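You operate a simulated robot arm through the tools that you are given. There is no shell and no other tool. Be economical: measure what you need, move in short steps, check, and stop when the job is done.

Carry out the task below with a simulated robot arm. There is one attempt and no reset: what you move stays moved.

JOB
Put the brass plate on top of the beige large sheet.

The check looks at the end state, three seconds after you hand in, the way a careful person would. Anything else that was tipped, shoved, dropped, spilled or broken makes it a failure. Flat cloth is picked up by pressing the open fingertips on it (5 to 10 N) and closing them slowly along it; thin cloth reads only 2 to 8 mm in the jaws.

ROBOT AND FRAMES
A 7-joint arm with a two-finger parallel gripper, fixed in place. Base frame: the origin is at the foot of the arm, x ahead of it, y to its left, z up; the work surface is at about z = 0. Readings come in cm, rad, newtons and seconds.
With the tool pointing down near the work surface it reaches from about 22 to 58 cm from the base axis. Its first joint turns from -1.152 to 1.152 rad. Payload 2.5 kg.
Tool frame: the origin (TCP) lies between the finger pads and is the grasp point; the fingertips stand 2.3 cm ahead of it; z points along the fingers, y is the line along which they close. The gripper opens to 9.4 cm. The fingers are 3.8 cm wide and 1 cm thick; the gripper's body (5.4 by 9.6 cm) begins 3.9 cm behind the TCP.
Orientation is that of the tool frame in the base frame, as a unit quaternion [x, y, z, w]. With the fingers straight down and closing along the base's y, the tool's x points along the base's -x, its y along +y and its z along -z.

CONTROLS
- The arm moves only by the tool nudge_tool. Its argument "targets" is a list of rows, each a list of 2 entries, a list of its own where there are three numbers: the shift along the tool's x, y, z in units of 300 mm (1.0 is 300 mm), then the turn, a rotation vector about the tool's x, y, z in units of 180 degrees (1.0 is 180 degrees). In form: [[[tx, ty, tz], [wx, wy, wz]], ...]. A call has 1 to 10 rows; each row is the pose to reach, as a shift and turn from the pose commanded when the call began, along the tool's axes at that moment. "jaw" is the opening in per cent of the stroke, from 0 (shut) to 100 (fully open), set as the call begins (left out, the last holds). A call with a number of a shift or a turn outside -1 to 1 is refused whole. A row lasts 0.2 s, in which the tool goes at most 5 cm and 0.15 rad; a call with a longer step from one row to the next is refused whole, and so is a gripper value outside its range. Where a pose cannot be reached the arm comes as near as it can. A force on the tool above 40 N (or 10 N above the force at the start of the call, whichever is more), or a blocked arm, ends the call early, and 0.2 s more pass. Each finger travels about 10.8 cm/s and halts on what it meets, pressing with about 21 N; the grip force reading is that of the motor and also rises with nothing between the fingers. The clock runs only during rows and for 0.2 s after the last one: add rows that repeat a pose to give the fingers time. The reply holds the time, the measured pose of the TCP, the force on the tool along the base axes, the opening and the grip force, in the units named above and with some noise, and new pictures: "pictures" is both (left out), scene, wrist or none.
- Cameras (640 x 400 px; columns grow to the right, rows downward): "scene" is fixed at [12.13, -41.28, 53.65]; the picture's right is [0.81, -0.59, 0.00], its down [-0.38, -0.52, -0.76] and it looks along [0.45, 0.62, -0.64] (base axes); focal length 348 px, centre (320, 200). "wrist" rides on the gripper at [-3.9, 0, -4.4] in the tool frame; the picture's right is [0.00, -1.00, 0.00], its down [0.97, 0.00, -0.24] and it looks along [0.24, 0.00, 0.97] (tool axes); focal length 218 px, centre (320, 200). There is no depth. A picture from a camera that has moved, and an enlarged one, comes with that camera's place and axes in the base frame and with its lens.
- zoom(camera, box): a new picture of the part [left, top, right, bottom] of that camera's present view, enlarged. It takes no simulated time.
- hand_in(): hands the job in; it is judged then, once.

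Go step by step. Nothing tells you positions but the pictures and the camera data: compare them with the known pose of the tool, close in by small moves and look again before you grip or let go. The budget is 90 turns and 170 pictures, counting those below and the enlarged ones. Unless the task says otherwise, let go and move clear before handing in, and close with one line.

The tools are called after "Emit:" by a JSON object that holds its "name" and its "arguments". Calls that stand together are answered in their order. nudge_tool: Moves the arm, as the interface text tells. Its arguments: {"type":"object","properties":{"targets":{"type":"array"},"jaw":{"type":"number"},"pictures":{"type":"string","enum":["both","scene","wrist","none"]}},"required":["targets"]} The other tools are called the same way: zoom (camera, box) takes an enlarged picture of a part of a camera's view; hand_in () hands the job in.

At the start:

```text
time_s: 0.0
tool_pos: [35.12, 1.27, 28.02]
orientation: [-0.001, 1.0, 0.0, 0.0]
force: [0.8, 0.6, 0.0]
width: 9.4
grasp_force: 0.0
```

scene: 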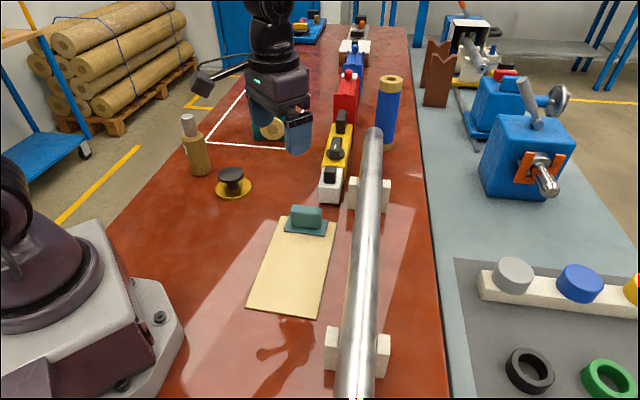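
wrist: 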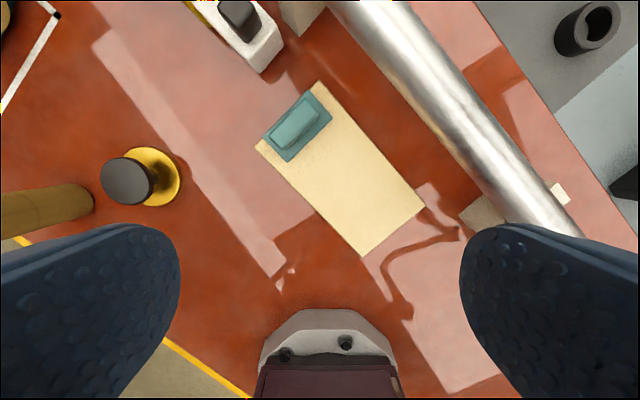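

The yellow disc with a black knob at scene (233,185) looks like the brass plate, and the beige sheet with a teal item on it lies in front of it. I'll enlarge both before moving.

Emit:
{"name": "zoom", "arguments": {"camera": "scene", "box": [160, 90, 360, 215]}}

Emit:
{"name": "zoom", "arguments": {"camera": "scene", "box": [220, 190, 400, 330]}}

Emit:
{"name": "zoom", "arguments": {"camera": "wrist", "box": [80, 70, 440, 295]}}

```text
3.20 times, centred on (260, 152) of scene
camera zoom: at [12.13, -41.28, 53.65], right [0.81, -0.59, 0.0], down [-0.38, -0.52, -0.76], along [0.45, 0.62, -0.64], focal length 1113 px, centre (512, 352)
```

zoom: 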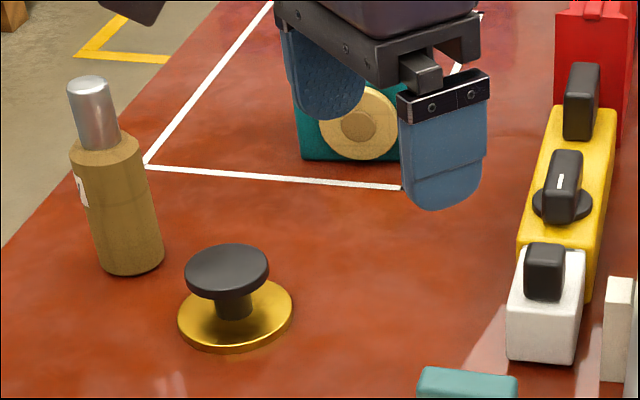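

```text
2.86 times, centred on (310, 260) of scene
camera zoom: at [12.13, -41.28, 53.65], right [0.81, -0.59, 0.0], down [-0.38, -0.52, -0.76], along [0.45, 0.62, -0.64], focal length 994 px, centre (349, 29)
```

zoom: 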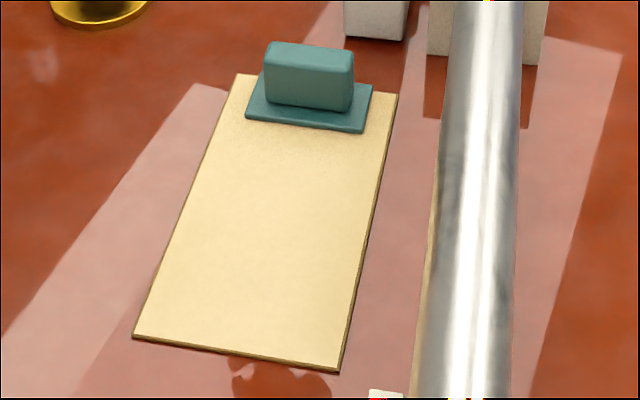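

```text
1.78 times, centred on (260, 182) of wrist
camera zoom: at [38.96, 1.13, 32.47], right [0.0, -1.0, 0.0], down [-0.97, 0.0, 0.24], along [-0.24, 0.0, -0.97], focal length 388 px, centre (427, 231)
```

zoom: 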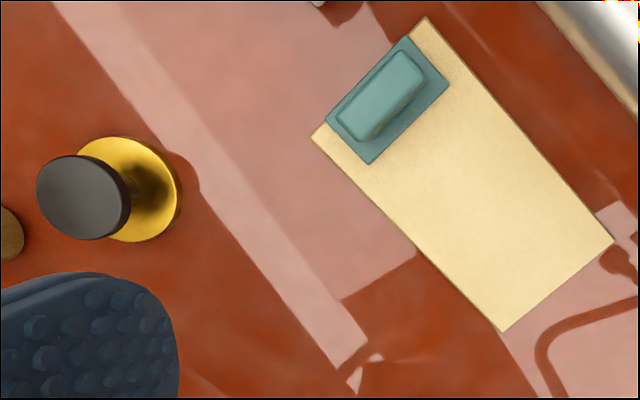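

The brass plate is a disc about 9 cm across at about (34.6, 26), with a black knob cap about 6 cm wide whose top is near z=5. The free part of the sheet centres near (32.9, -3.9). I'll move above the plate first.

Emit:
{"name": "nudge_tool", "arguments": {"targets": [[[0.002, 0.08, 0.02], [0, 0, 0]], [[0.004, 0.16, 0.05], [0, 0, 0]], [[0.006, 0.25, 0.08], [0, 0, 0]], [[0.008, 0.34, 0.11], [0, 0, 0]], [[0.01, 0.43, 0.14], [0, 0, 0]], [[0.012, 0.52, 0.18], [0, 0, 0]], [[0.014, 0.61, 0.21], [0, 0, 0]], [[0.016, 0.7, 0.24], [0, 0, 0]], [[0.017, 0.78, 0.26], [0, 0, 0]], [[0.017, 0.823, 0.267], [0, 0, 0]]], "jaw": 100}}

```text
time_s: 2.2
tool_pos: [34.78, 25.99, 20.04]
orientation: [0.0, 1.0, 0.0, 0.0]
force: [0.2, -0.2, 0.5]
width: 9.39
grasp_force: 0.1
camera wrist: at [38.57, 25.84, 24.45], right [0.0, -1.0, 0.0], down [-0.97, 0.0, 0.24], along [-0.24, 0.0, -0.97], focal length 218 px, centre (320, 200)
```

scene: 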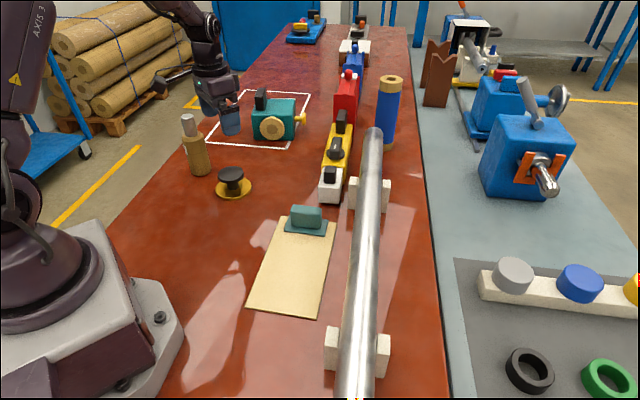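
wrist: 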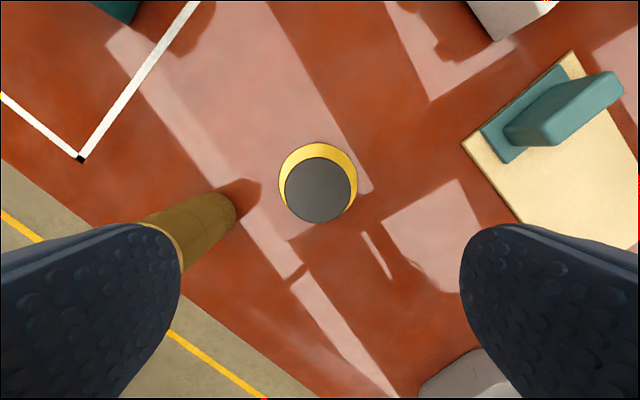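

The tool is centred over the plate, and the knob cap is 6 cm wide. I'll descend to z≈8 and check.

Emit:
{"name": "nudge_tool", "arguments": {"targets": [[[0, 0, 0.08], [0, 0, 0]], [[0, 0, 0.16], [0, 0, 0]], [[0, 0, 0.24], [0, 0, 0]], [[0, 0, 0.32], [0, 0, 0]], [[0, 0, 0.38], [0, 0, 0]], [[0, 0, 0.4], [0, 0, 0]]]}}

Emit:
{"name": "zoom", "arguments": {"camera": "scene", "box": [160, 110, 320, 210]}}

```text
time_s: 3.6
tool_pos: [34.68, 25.98, 8.05]
orientation: [0.0, 1.0, 0.0, 0.0]
force: [-1.1, -0.4, 0.5]
width: 9.42
grasp_force: 0.0
camera wrist: at [38.37, 25.82, 12.46], right [0.0, -1.0, 0.0], down [-0.97, 0.0, 0.24], along [-0.24, 0.0, -0.97], focal length 218 px, centre (320, 200)
```

scene: 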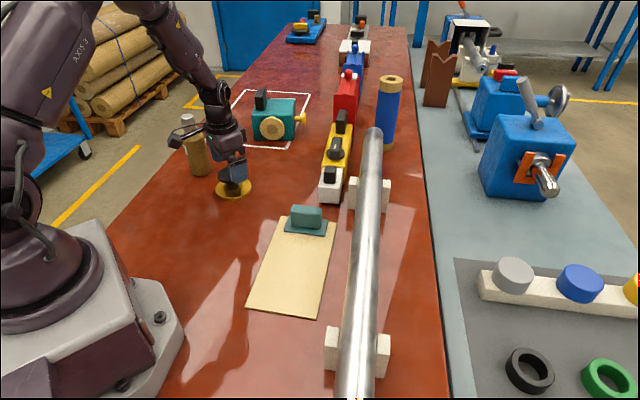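
wrist: 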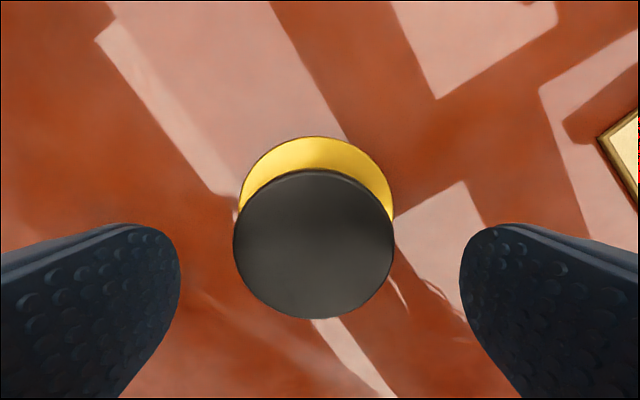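

```text
4.00 times, centred on (240, 160) of scene
camera zoom: at [12.13, -41.28, 53.65], right [0.81, -0.59, 0.0], down [-0.38, -0.52, -0.76], along [0.45, 0.62, -0.64], focal length 1392 px, centre (640, 360)
```

zoom: 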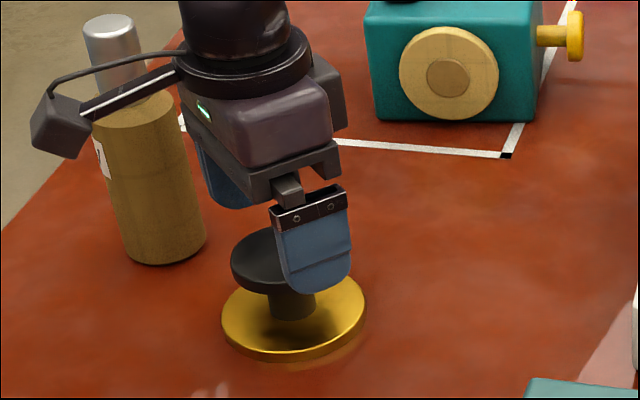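

Everything is centred and clear, and the bottle is well away. I'll lower to z≈4.1 and close on the cap.

Emit:
{"name": "nudge_tool", "arguments": {"targets": [[[0, 0, 0.05], [0, 0, 0]], [[0, 0.001, 0.1], [0, 0, 0]], [[0, 0.002, 0.131], [0, 0, 0]], [[0, 0.002, 0.131], [0, 0, 0]]], "pictures": "none"}}

Emit:
{"name": "nudge_tool", "arguments": {"targets": [[[0, 0, 0], [0, 0, 0]], [[0, 0, 0], [0, 0, 0]], [[0, 0, 0], [0, 0, 0]], [[0, 0, 0], [0, 0, 0]], [[0, 0, 0], [0, 0, 0]]], "jaw": 40}}

Emit:
{"name": "zoom", "arguments": {"camera": "scene", "box": [160, 110, 320, 210]}}

```text
time_s: 4.6
tool_pos: [34.72, 26.05, 4.25]
orientation: [-0.001, 1.0, 0.0, 0.0]
force: [-0.1, 0.3, -0.1]
width: 9.41
grasp_force: 0.1
```

```text
time_s: 5.8
tool_pos: [34.66, 26.06, 4.24]
orientation: [-0.001, 1.0, 0.0, 0.0]
force: [-0.5, 1.6, -0.2]
width: 6.11
grasp_force: 20.6
camera wrist: at [38.39, 25.88, 8.6], right [0.0, -1.0, 0.0], down [-0.97, 0.0, 0.24], along [-0.24, 0.0, -0.97], focal length 218 px, centre (320, 200)
```

scene: 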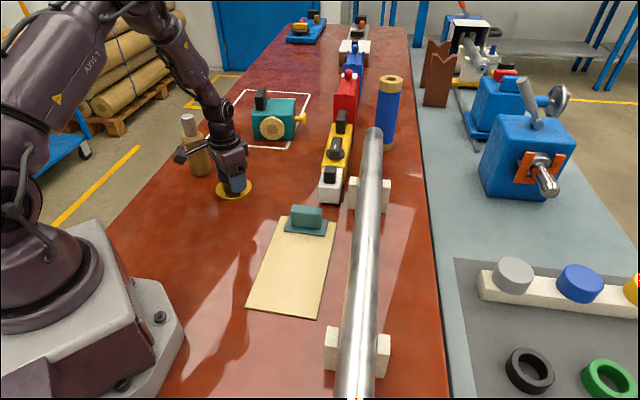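
wrist: 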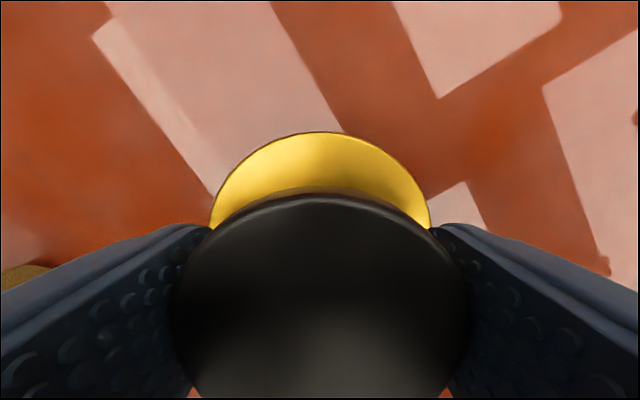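

```text
4.00 times, centred on (240, 160) of scene
camera zoom: at [12.13, -41.28, 53.65], right [0.81, -0.59, 0.0], down [-0.38, -0.52, -0.76], along [0.45, 0.62, -0.64], focal length 1392 px, centre (640, 360)
```

zoom: 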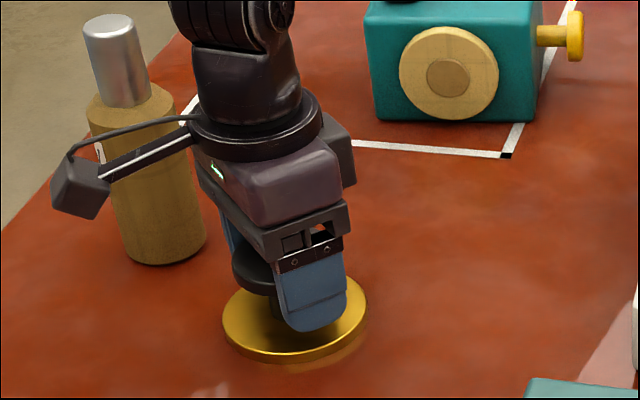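

The cap is gripped at 6.1 cm with 21 N. I'll lift slowly.

Emit:
{"name": "nudge_tool", "arguments": {"targets": [[[0, 0, -0.01], [0, 0, 0]], [[0, 0, -0.03], [0, 0, 0]], [[0, 0, -0.06], [0, 0, 0]], [[0, 0, -0.1], [0, 0, 0]], [[0, 0, -0.15], [0, 0, 0]], [[0, 0, -0.2], [0, 0, 0]], [[0, 0, -0.25], [0, 0, 0]], [[0, 0, -0.3], [0, 0, 0]], [[0, 0, -0.33], [0, 0, 0]], [[0, 0, -0.34], [0, 0, 0]]], "jaw": 20}}

Emit:
{"name": "zoom", "arguments": {"camera": "scene", "box": [160, 80, 320, 180]}}

```text
time_s: 8.0
tool_pos: [34.49, 25.99, 14.26]
orientation: [0.0, 1.0, 0.0, 0.0]
force: [-0.1, -0.1, -4.2]
width: 6.12
grasp_force: 21.1
camera wrist: at [38.26, 25.84, 18.71], right [0.0, -1.0, 0.0], down [-0.97, 0.0, 0.24], along [-0.24, 0.0, -0.97], focal length 218 px, centre (320, 200)
```

scene: 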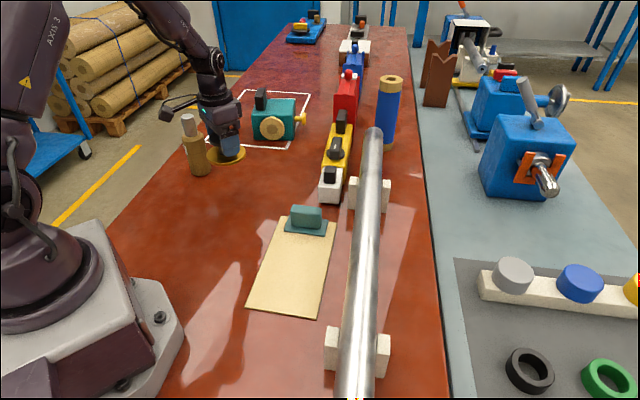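
wrist: 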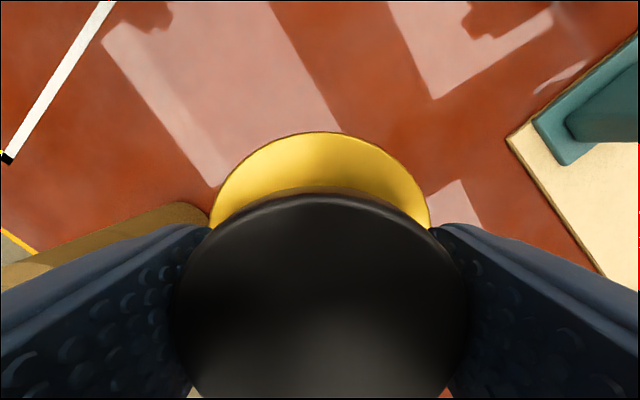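

```text
4.00 times, centred on (240, 130) of scene
camera zoom: at [12.13, -41.28, 53.65], right [0.81, -0.59, 0.0], down [-0.38, -0.52, -0.76], along [0.45, 0.62, -0.64], focal length 1392 px, centre (640, 480)
```

zoom: 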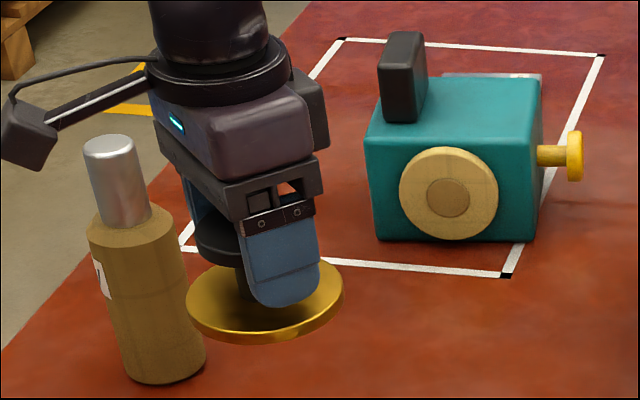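

The plate is held level and clear. I'll carry it over to the free part of the sheet at about (32.9, -3.8).

Emit:
{"name": "nudge_tool", "arguments": {"targets": [[[0.002, -0.04, 0], [0, 0, 0]], [[0.006, -0.11, 0], [0, 0, 0]], [[0.012, -0.2, 0], [0, 0, 0]], [[0.02, -0.29, 0], [0, 0, 0]], [[0.026, -0.38, 0], [0, 0, 0]], [[0.03, -0.46, 0], [0, 0, 0]], [[0.032, -0.5, 0], [0, 0, 0]]], "pictures": "scene"}}

Emit:
{"name": "nudge_tool", "arguments": {"targets": [[[0.002, -0.04, 0], [0, 0, 0]], [[0.006, -0.11, 0], [0, 0, 0]], [[0.01, -0.2, 0], [0, 0, 0]], [[0.014, -0.29, 0], [0, 0, 0]], [[0.018, -0.38, 0], [0, 0, 0]], [[0.021, -0.46, 0], [0, 0, 0]], [[0.023, -0.493, 0], [0, 0, 0]], [[0.023, -0.493, 0], [0, 0, 0]]]}}

Emit:
{"name": "zoom", "arguments": {"camera": "scene", "box": [190, 150, 430, 330]}}

```text
time_s: 9.6
tool_pos: [33.78, 10.75, 14.46]
orientation: [0.0, 1.0, -0.001, -0.001]
force: [-0.2, 0.2, -5.0]
width: 6.1
grasp_force: 20.8
```

scene: 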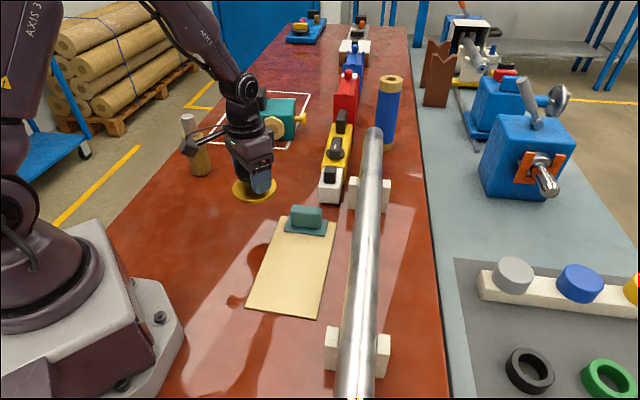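

```text
time_s: 11.4
tool_pos: [32.94, -4.03, 14.28]
orientation: [0.0, 1.0, 0.0, 0.0]
force: [-0.3, -0.8, -3.8]
width: 6.11
grasp_force: 20.7
camera wrist: at [36.72, -3.96, 18.67], right [0.0, -1.0, 0.0], down [-0.97, 0.0, 0.24], along [-0.24, 0.0, -0.97], focal length 218 px, centre (320, 200)
```

scene: 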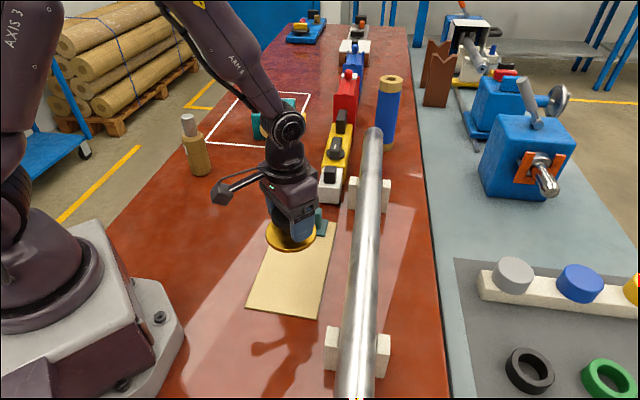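
wrist: 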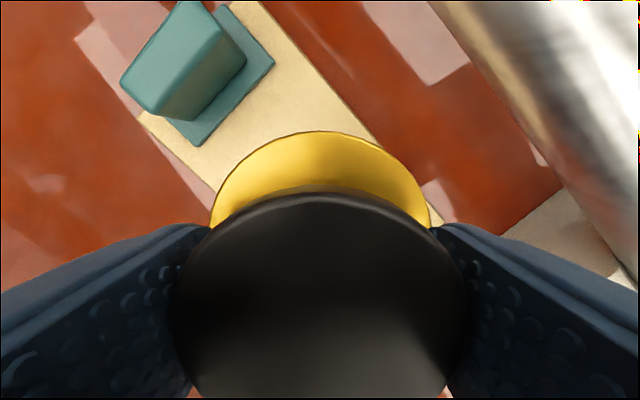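

```text
2.22 times, centred on (310, 240) of scene
camera zoom: at [12.13, -41.28, 53.65], right [0.81, -0.59, 0.0], down [-0.38, -0.52, -0.76], along [0.45, 0.62, -0.64], focal length 773 px, centre (342, 111)
```

zoom: 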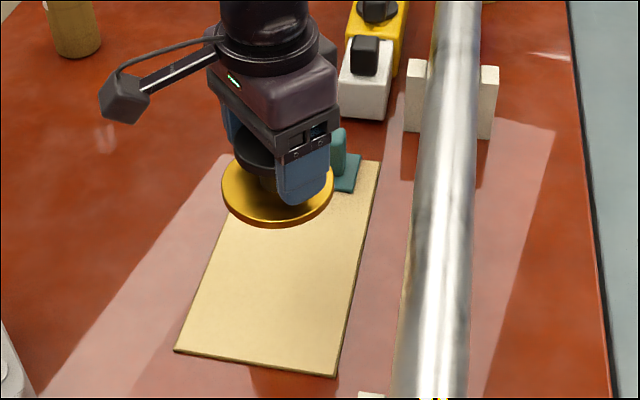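

The projection puts the plate on the sheet's free area, centred between its edges. I'll descend to just above it.

Emit:
{"name": "nudge_tool", "arguments": {"targets": [[[0, 0, 0.04], [0, 0, 0]], [[0, 0, 0.1], [0, 0, 0]], [[0, 0, 0.16], [0, 0, 0]], [[0, 0, 0.22], [0, 0, 0]], [[0, 0, 0.26], [0, 0, 0]], [[0, 0, 0.28], [0, 0, 0]], [[0, 0, 0.29], [0, 0, 0]]]}}

Emit:
{"name": "zoom", "arguments": {"camera": "scene", "box": [220, 190, 380, 320]}}

```text
time_s: 13.0
tool_pos: [33.04, -3.78, 5.65]
orientation: [0.001, 1.0, 0.0, 0.0]
force: [-0.2, 0.3, -4.1]
width: 6.16
grasp_force: 21.1
camera wrist: at [36.82, -3.95, 9.99], right [0.0, -1.0, 0.0], down [-0.97, 0.0, 0.24], along [-0.24, 0.0, -0.97], focal length 218 px, centre (320, 200)
```

scene: 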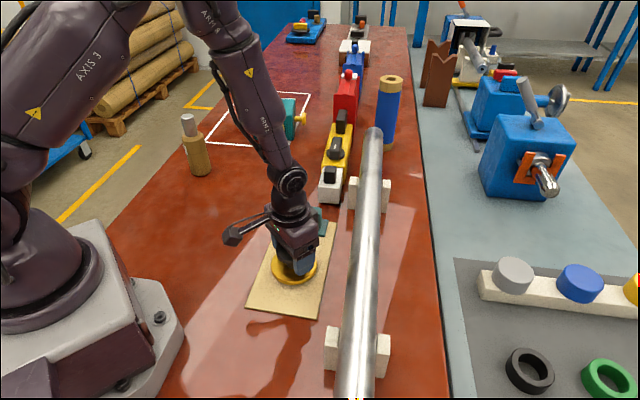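
wrist: 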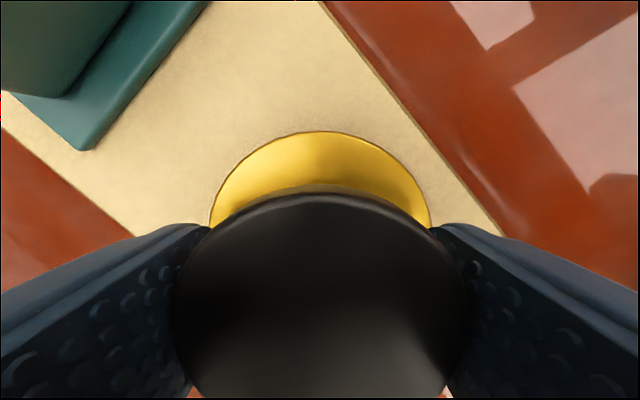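

```text
3.08 times, centred on (300, 255) of scene
camera zoom: at [12.13, -41.28, 53.65], right [0.81, -0.59, 0.0], down [-0.38, -0.52, -0.76], along [0.45, 0.62, -0.64], focal length 1070 px, centre (382, 31)
```

zoom: 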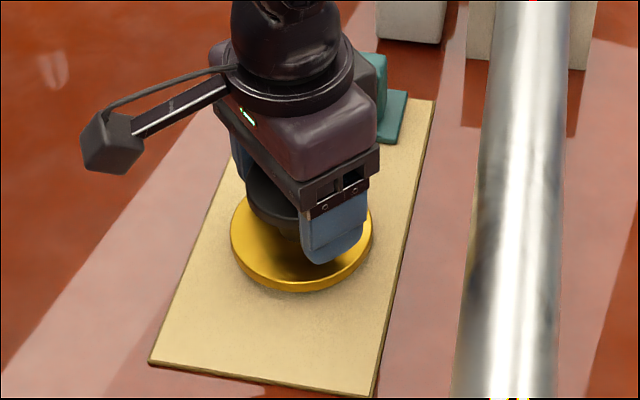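

The alignment is good. I'll lower in small steps and watch the force for contact.

Emit:
{"name": "nudge_tool", "arguments": {"targets": [[[0, 0, 0.004], [0, 0, 0]], [[0, 0, 0.008], [0, 0, 0]], [[0, 0, 0.012], [0, 0, 0]], [[0, 0, 0.016], [0, 0, 0]], [[0, 0, 0.016], [0, 0, 0]]], "pictures": "none"}}

Emit:
{"name": "nudge_tool", "arguments": {"targets": [[[0, 0, 0.003], [0, 0, 0]], [[0, 0, 0.007], [0, 0, 0]], [[0, 0, 0.007], [0, 0, 0]]], "pictures": "none"}}

```text
time_s: 14.2
tool_pos: [32.99, -3.84, 5.05]
orientation: [0.0, 1.0, 0.0, -0.001]
force: [-0.9, -0.7, -3.8]
width: 6.14
grasp_force: 21.1
```

```text
time_s: 15.0
tool_pos: [32.99, -3.8, 4.93]
orientation: [0.0, 1.0, 0.0, 0.0]
force: [-0.5, 0.6, -4.0]
width: 6.13
grasp_force: 20.7
```

Nothing has touched yet, so I'll keep lowering.

Emit:
{"name": "nudge_tool", "arguments": {"targets": [[[0, 0, 0.003], [0, 0, 0]], [[0, 0, 0.006], [0, 0, 0]], [[0, 0, 0.006], [0, 0, 0]]], "pictures": "none"}}

Emit:
{"name": "zoom", "arguments": {"camera": "scene", "box": [260, 230, 340, 290]}}

```text
time_s: 15.8
tool_pos: [32.95, -3.75, 4.81]
orientation: [0.0, 1.0, 0.0, -0.001]
force: [-1.0, -0.3, -4.1]
width: 6.13
grasp_force: 20.8
```

```text
6.67 times, centred on (300, 260) of scene
camera zoom: at [12.13, -41.28, 53.65], right [0.81, -0.59, 0.0], down [-0.38, -0.52, -0.76], along [0.45, 0.62, -0.64], focal length 2319 px, centre (453, -200)
```

zoom: 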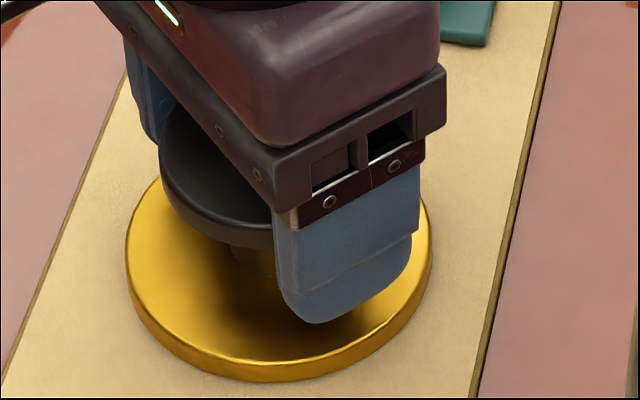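

Emit:
{"name": "nudge_tool", "arguments": {"targets": [[[0, 0, 0.002], [0, 0, 0]], [[0, 0, 0.005], [0, 0, 0]], [[0, 0, 0.005], [0, 0, 0]]], "pictures": "none"}}

Emit:
{"name": "nudge_tool", "arguments": {"targets": [[[0, 0, 0.002], [0, 0, 0]], [[0, 0, 0.005], [0, 0, 0]], [[0, 0, 0.005], [0, 0, 0]]], "pictures": "none"}}

```text
time_s: 16.6
tool_pos: [33.07, -3.73, 4.64]
orientation: [0.0, 1.0, 0.001, 0.001]
force: [-0.5, 0.9, -1.8]
width: 6.1
grasp_force: 20.7
```

```text
time_s: 17.4
tool_pos: [33.17, -3.89, 4.51]
orientation: [0.0, 1.0, 0.0, 0.0]
force: [-0.7, 0.8, 14.7]
width: 6.13
grasp_force: 21.2
```

Contact came at z≈4.65, so the plate now rests on the sheet. I'll ease off the pressure and then open.

Emit:
{"name": "nudge_tool", "arguments": {"targets": [[[0, 0, -0.003], [0, 0, 0]], [[0, 0, -0.004], [0, 0, 0]]], "pictures": "none"}}

Emit:
{"name": "nudge_tool", "arguments": {"targets": [[[0, 0, 0], [0, 0, 0]], [[0, 0, 0], [0, 0, 0]], [[0, 0, 0], [0, 0, 0]], [[0, 0, 0], [0, 0, 0]]], "jaw": 100}}

```text
time_s: 18.0
tool_pos: [33.09, -3.73, 4.47]
orientation: [0.0, 1.0, 0.0, 0.0]
force: [0.3, -1.1, 0.1]
width: 6.15
grasp_force: 21.4
```

```text
time_s: 19.0
tool_pos: [33.14, -3.67, 4.63]
orientation: [-0.001, 1.0, 0.0, -0.001]
force: [0.6, 1.0, 0.1]
width: 9.4
grasp_force: 0.0
camera wrist: at [36.85, -3.88, 8.97], right [0.0, -1.0, 0.0], down [-0.97, 0.0, 0.24], along [-0.24, 0.0, -0.97], focal length 218 px, centre (320, 200)
```

scene: 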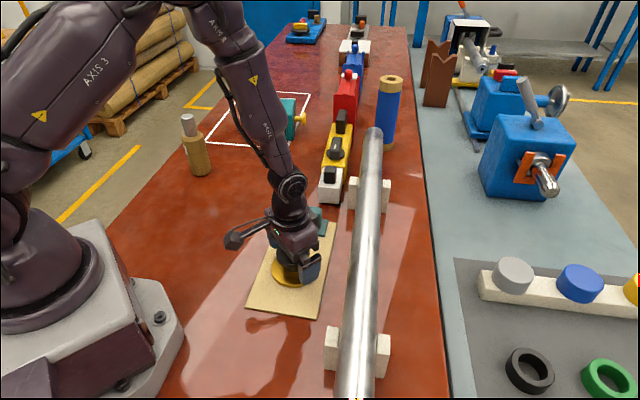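
wrist: 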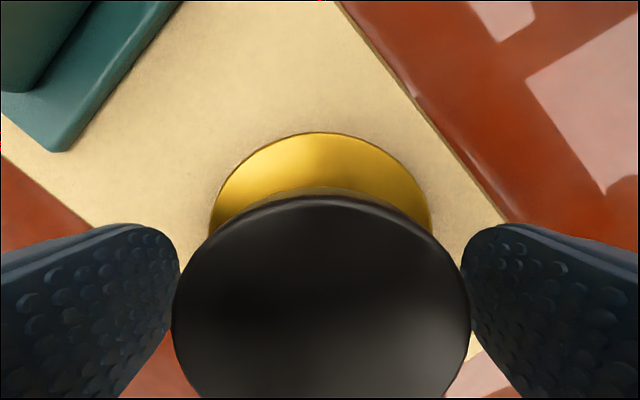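

The plate is released, and I'll back straight up and away.

Emit:
{"name": "nudge_tool", "arguments": {"targets": [[[0, 0, -0.03], [0, 0, 0]], [[0, 0, -0.08], [0, 0, 0]], [[0, 0, -0.16], [0, 0, 0]], [[0, 0, -0.25], [0, 0, 0]], [[0, 0, -0.35], [0, 0, 0]], [[0, 0.05, -0.45], [0, 0, 0]], [[0, 0.13, -0.52], [0, 0, 0]], [[0, 0.22, -0.56], [0, 0, 0]], [[0, 0.31, -0.58], [0, 0, 0]], [[0, 0.34, -0.58], [0, 0, 0]]]}}

Emit:
{"name": "zoom", "arguments": {"camera": "scene", "box": [220, 190, 380, 320]}}

```text
time_s: 21.2
tool_pos: [32.93, 6.26, 22.18]
orientation: [0.0, 1.0, 0.0, 0.001]
force: [0.6, 0.2, 0.0]
width: 9.39
grasp_force: 0.1
camera wrist: at [36.8, 6.2, 26.49], right [0.0, -1.0, 0.0], down [-0.97, 0.0, 0.24], along [-0.24, 0.0, -0.97], focal length 218 px, centre (320, 200)
```

scene: 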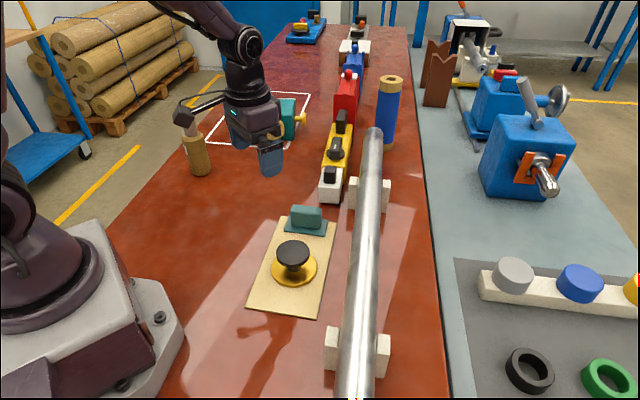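
wrist: 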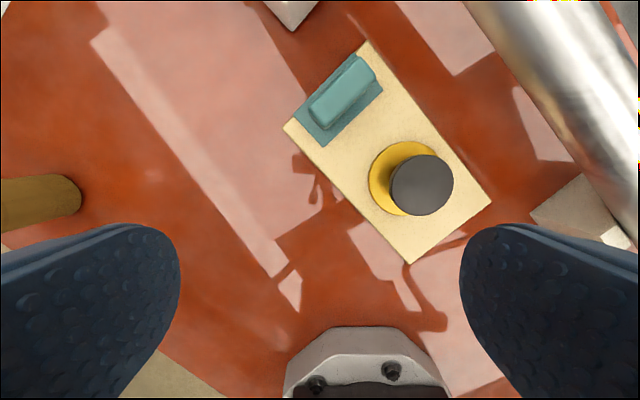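

```text
3.08 times, centred on (300, 255) of scene
camera zoom: at [12.12, -41.28, 53.65], right [0.81, -0.59, 0.0], down [-0.38, -0.52, -0.76], along [0.45, 0.62, -0.64], focal length 1070 px, centre (382, 31)
```

zoom: 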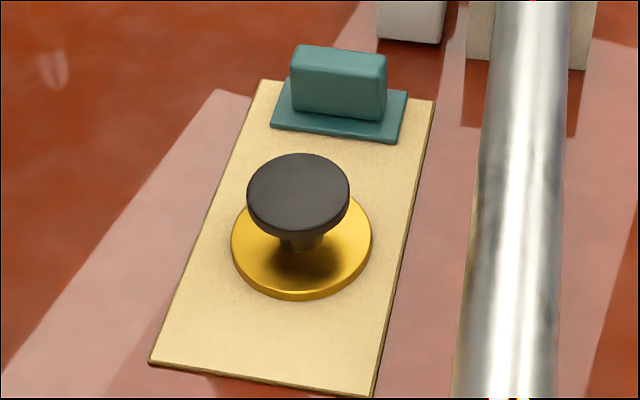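

The brass plate lies flat and wholly on the beige sheet, nothing else has moved, and the arm is clear. I'm handing in now.

Emit:
{"name": "hand_in", "arguments": {}}

```text
The job is handed in.
```

The brass plate is resting flat on the beige large sheet, the gripper has let go and moved clear, and the job is handed in.
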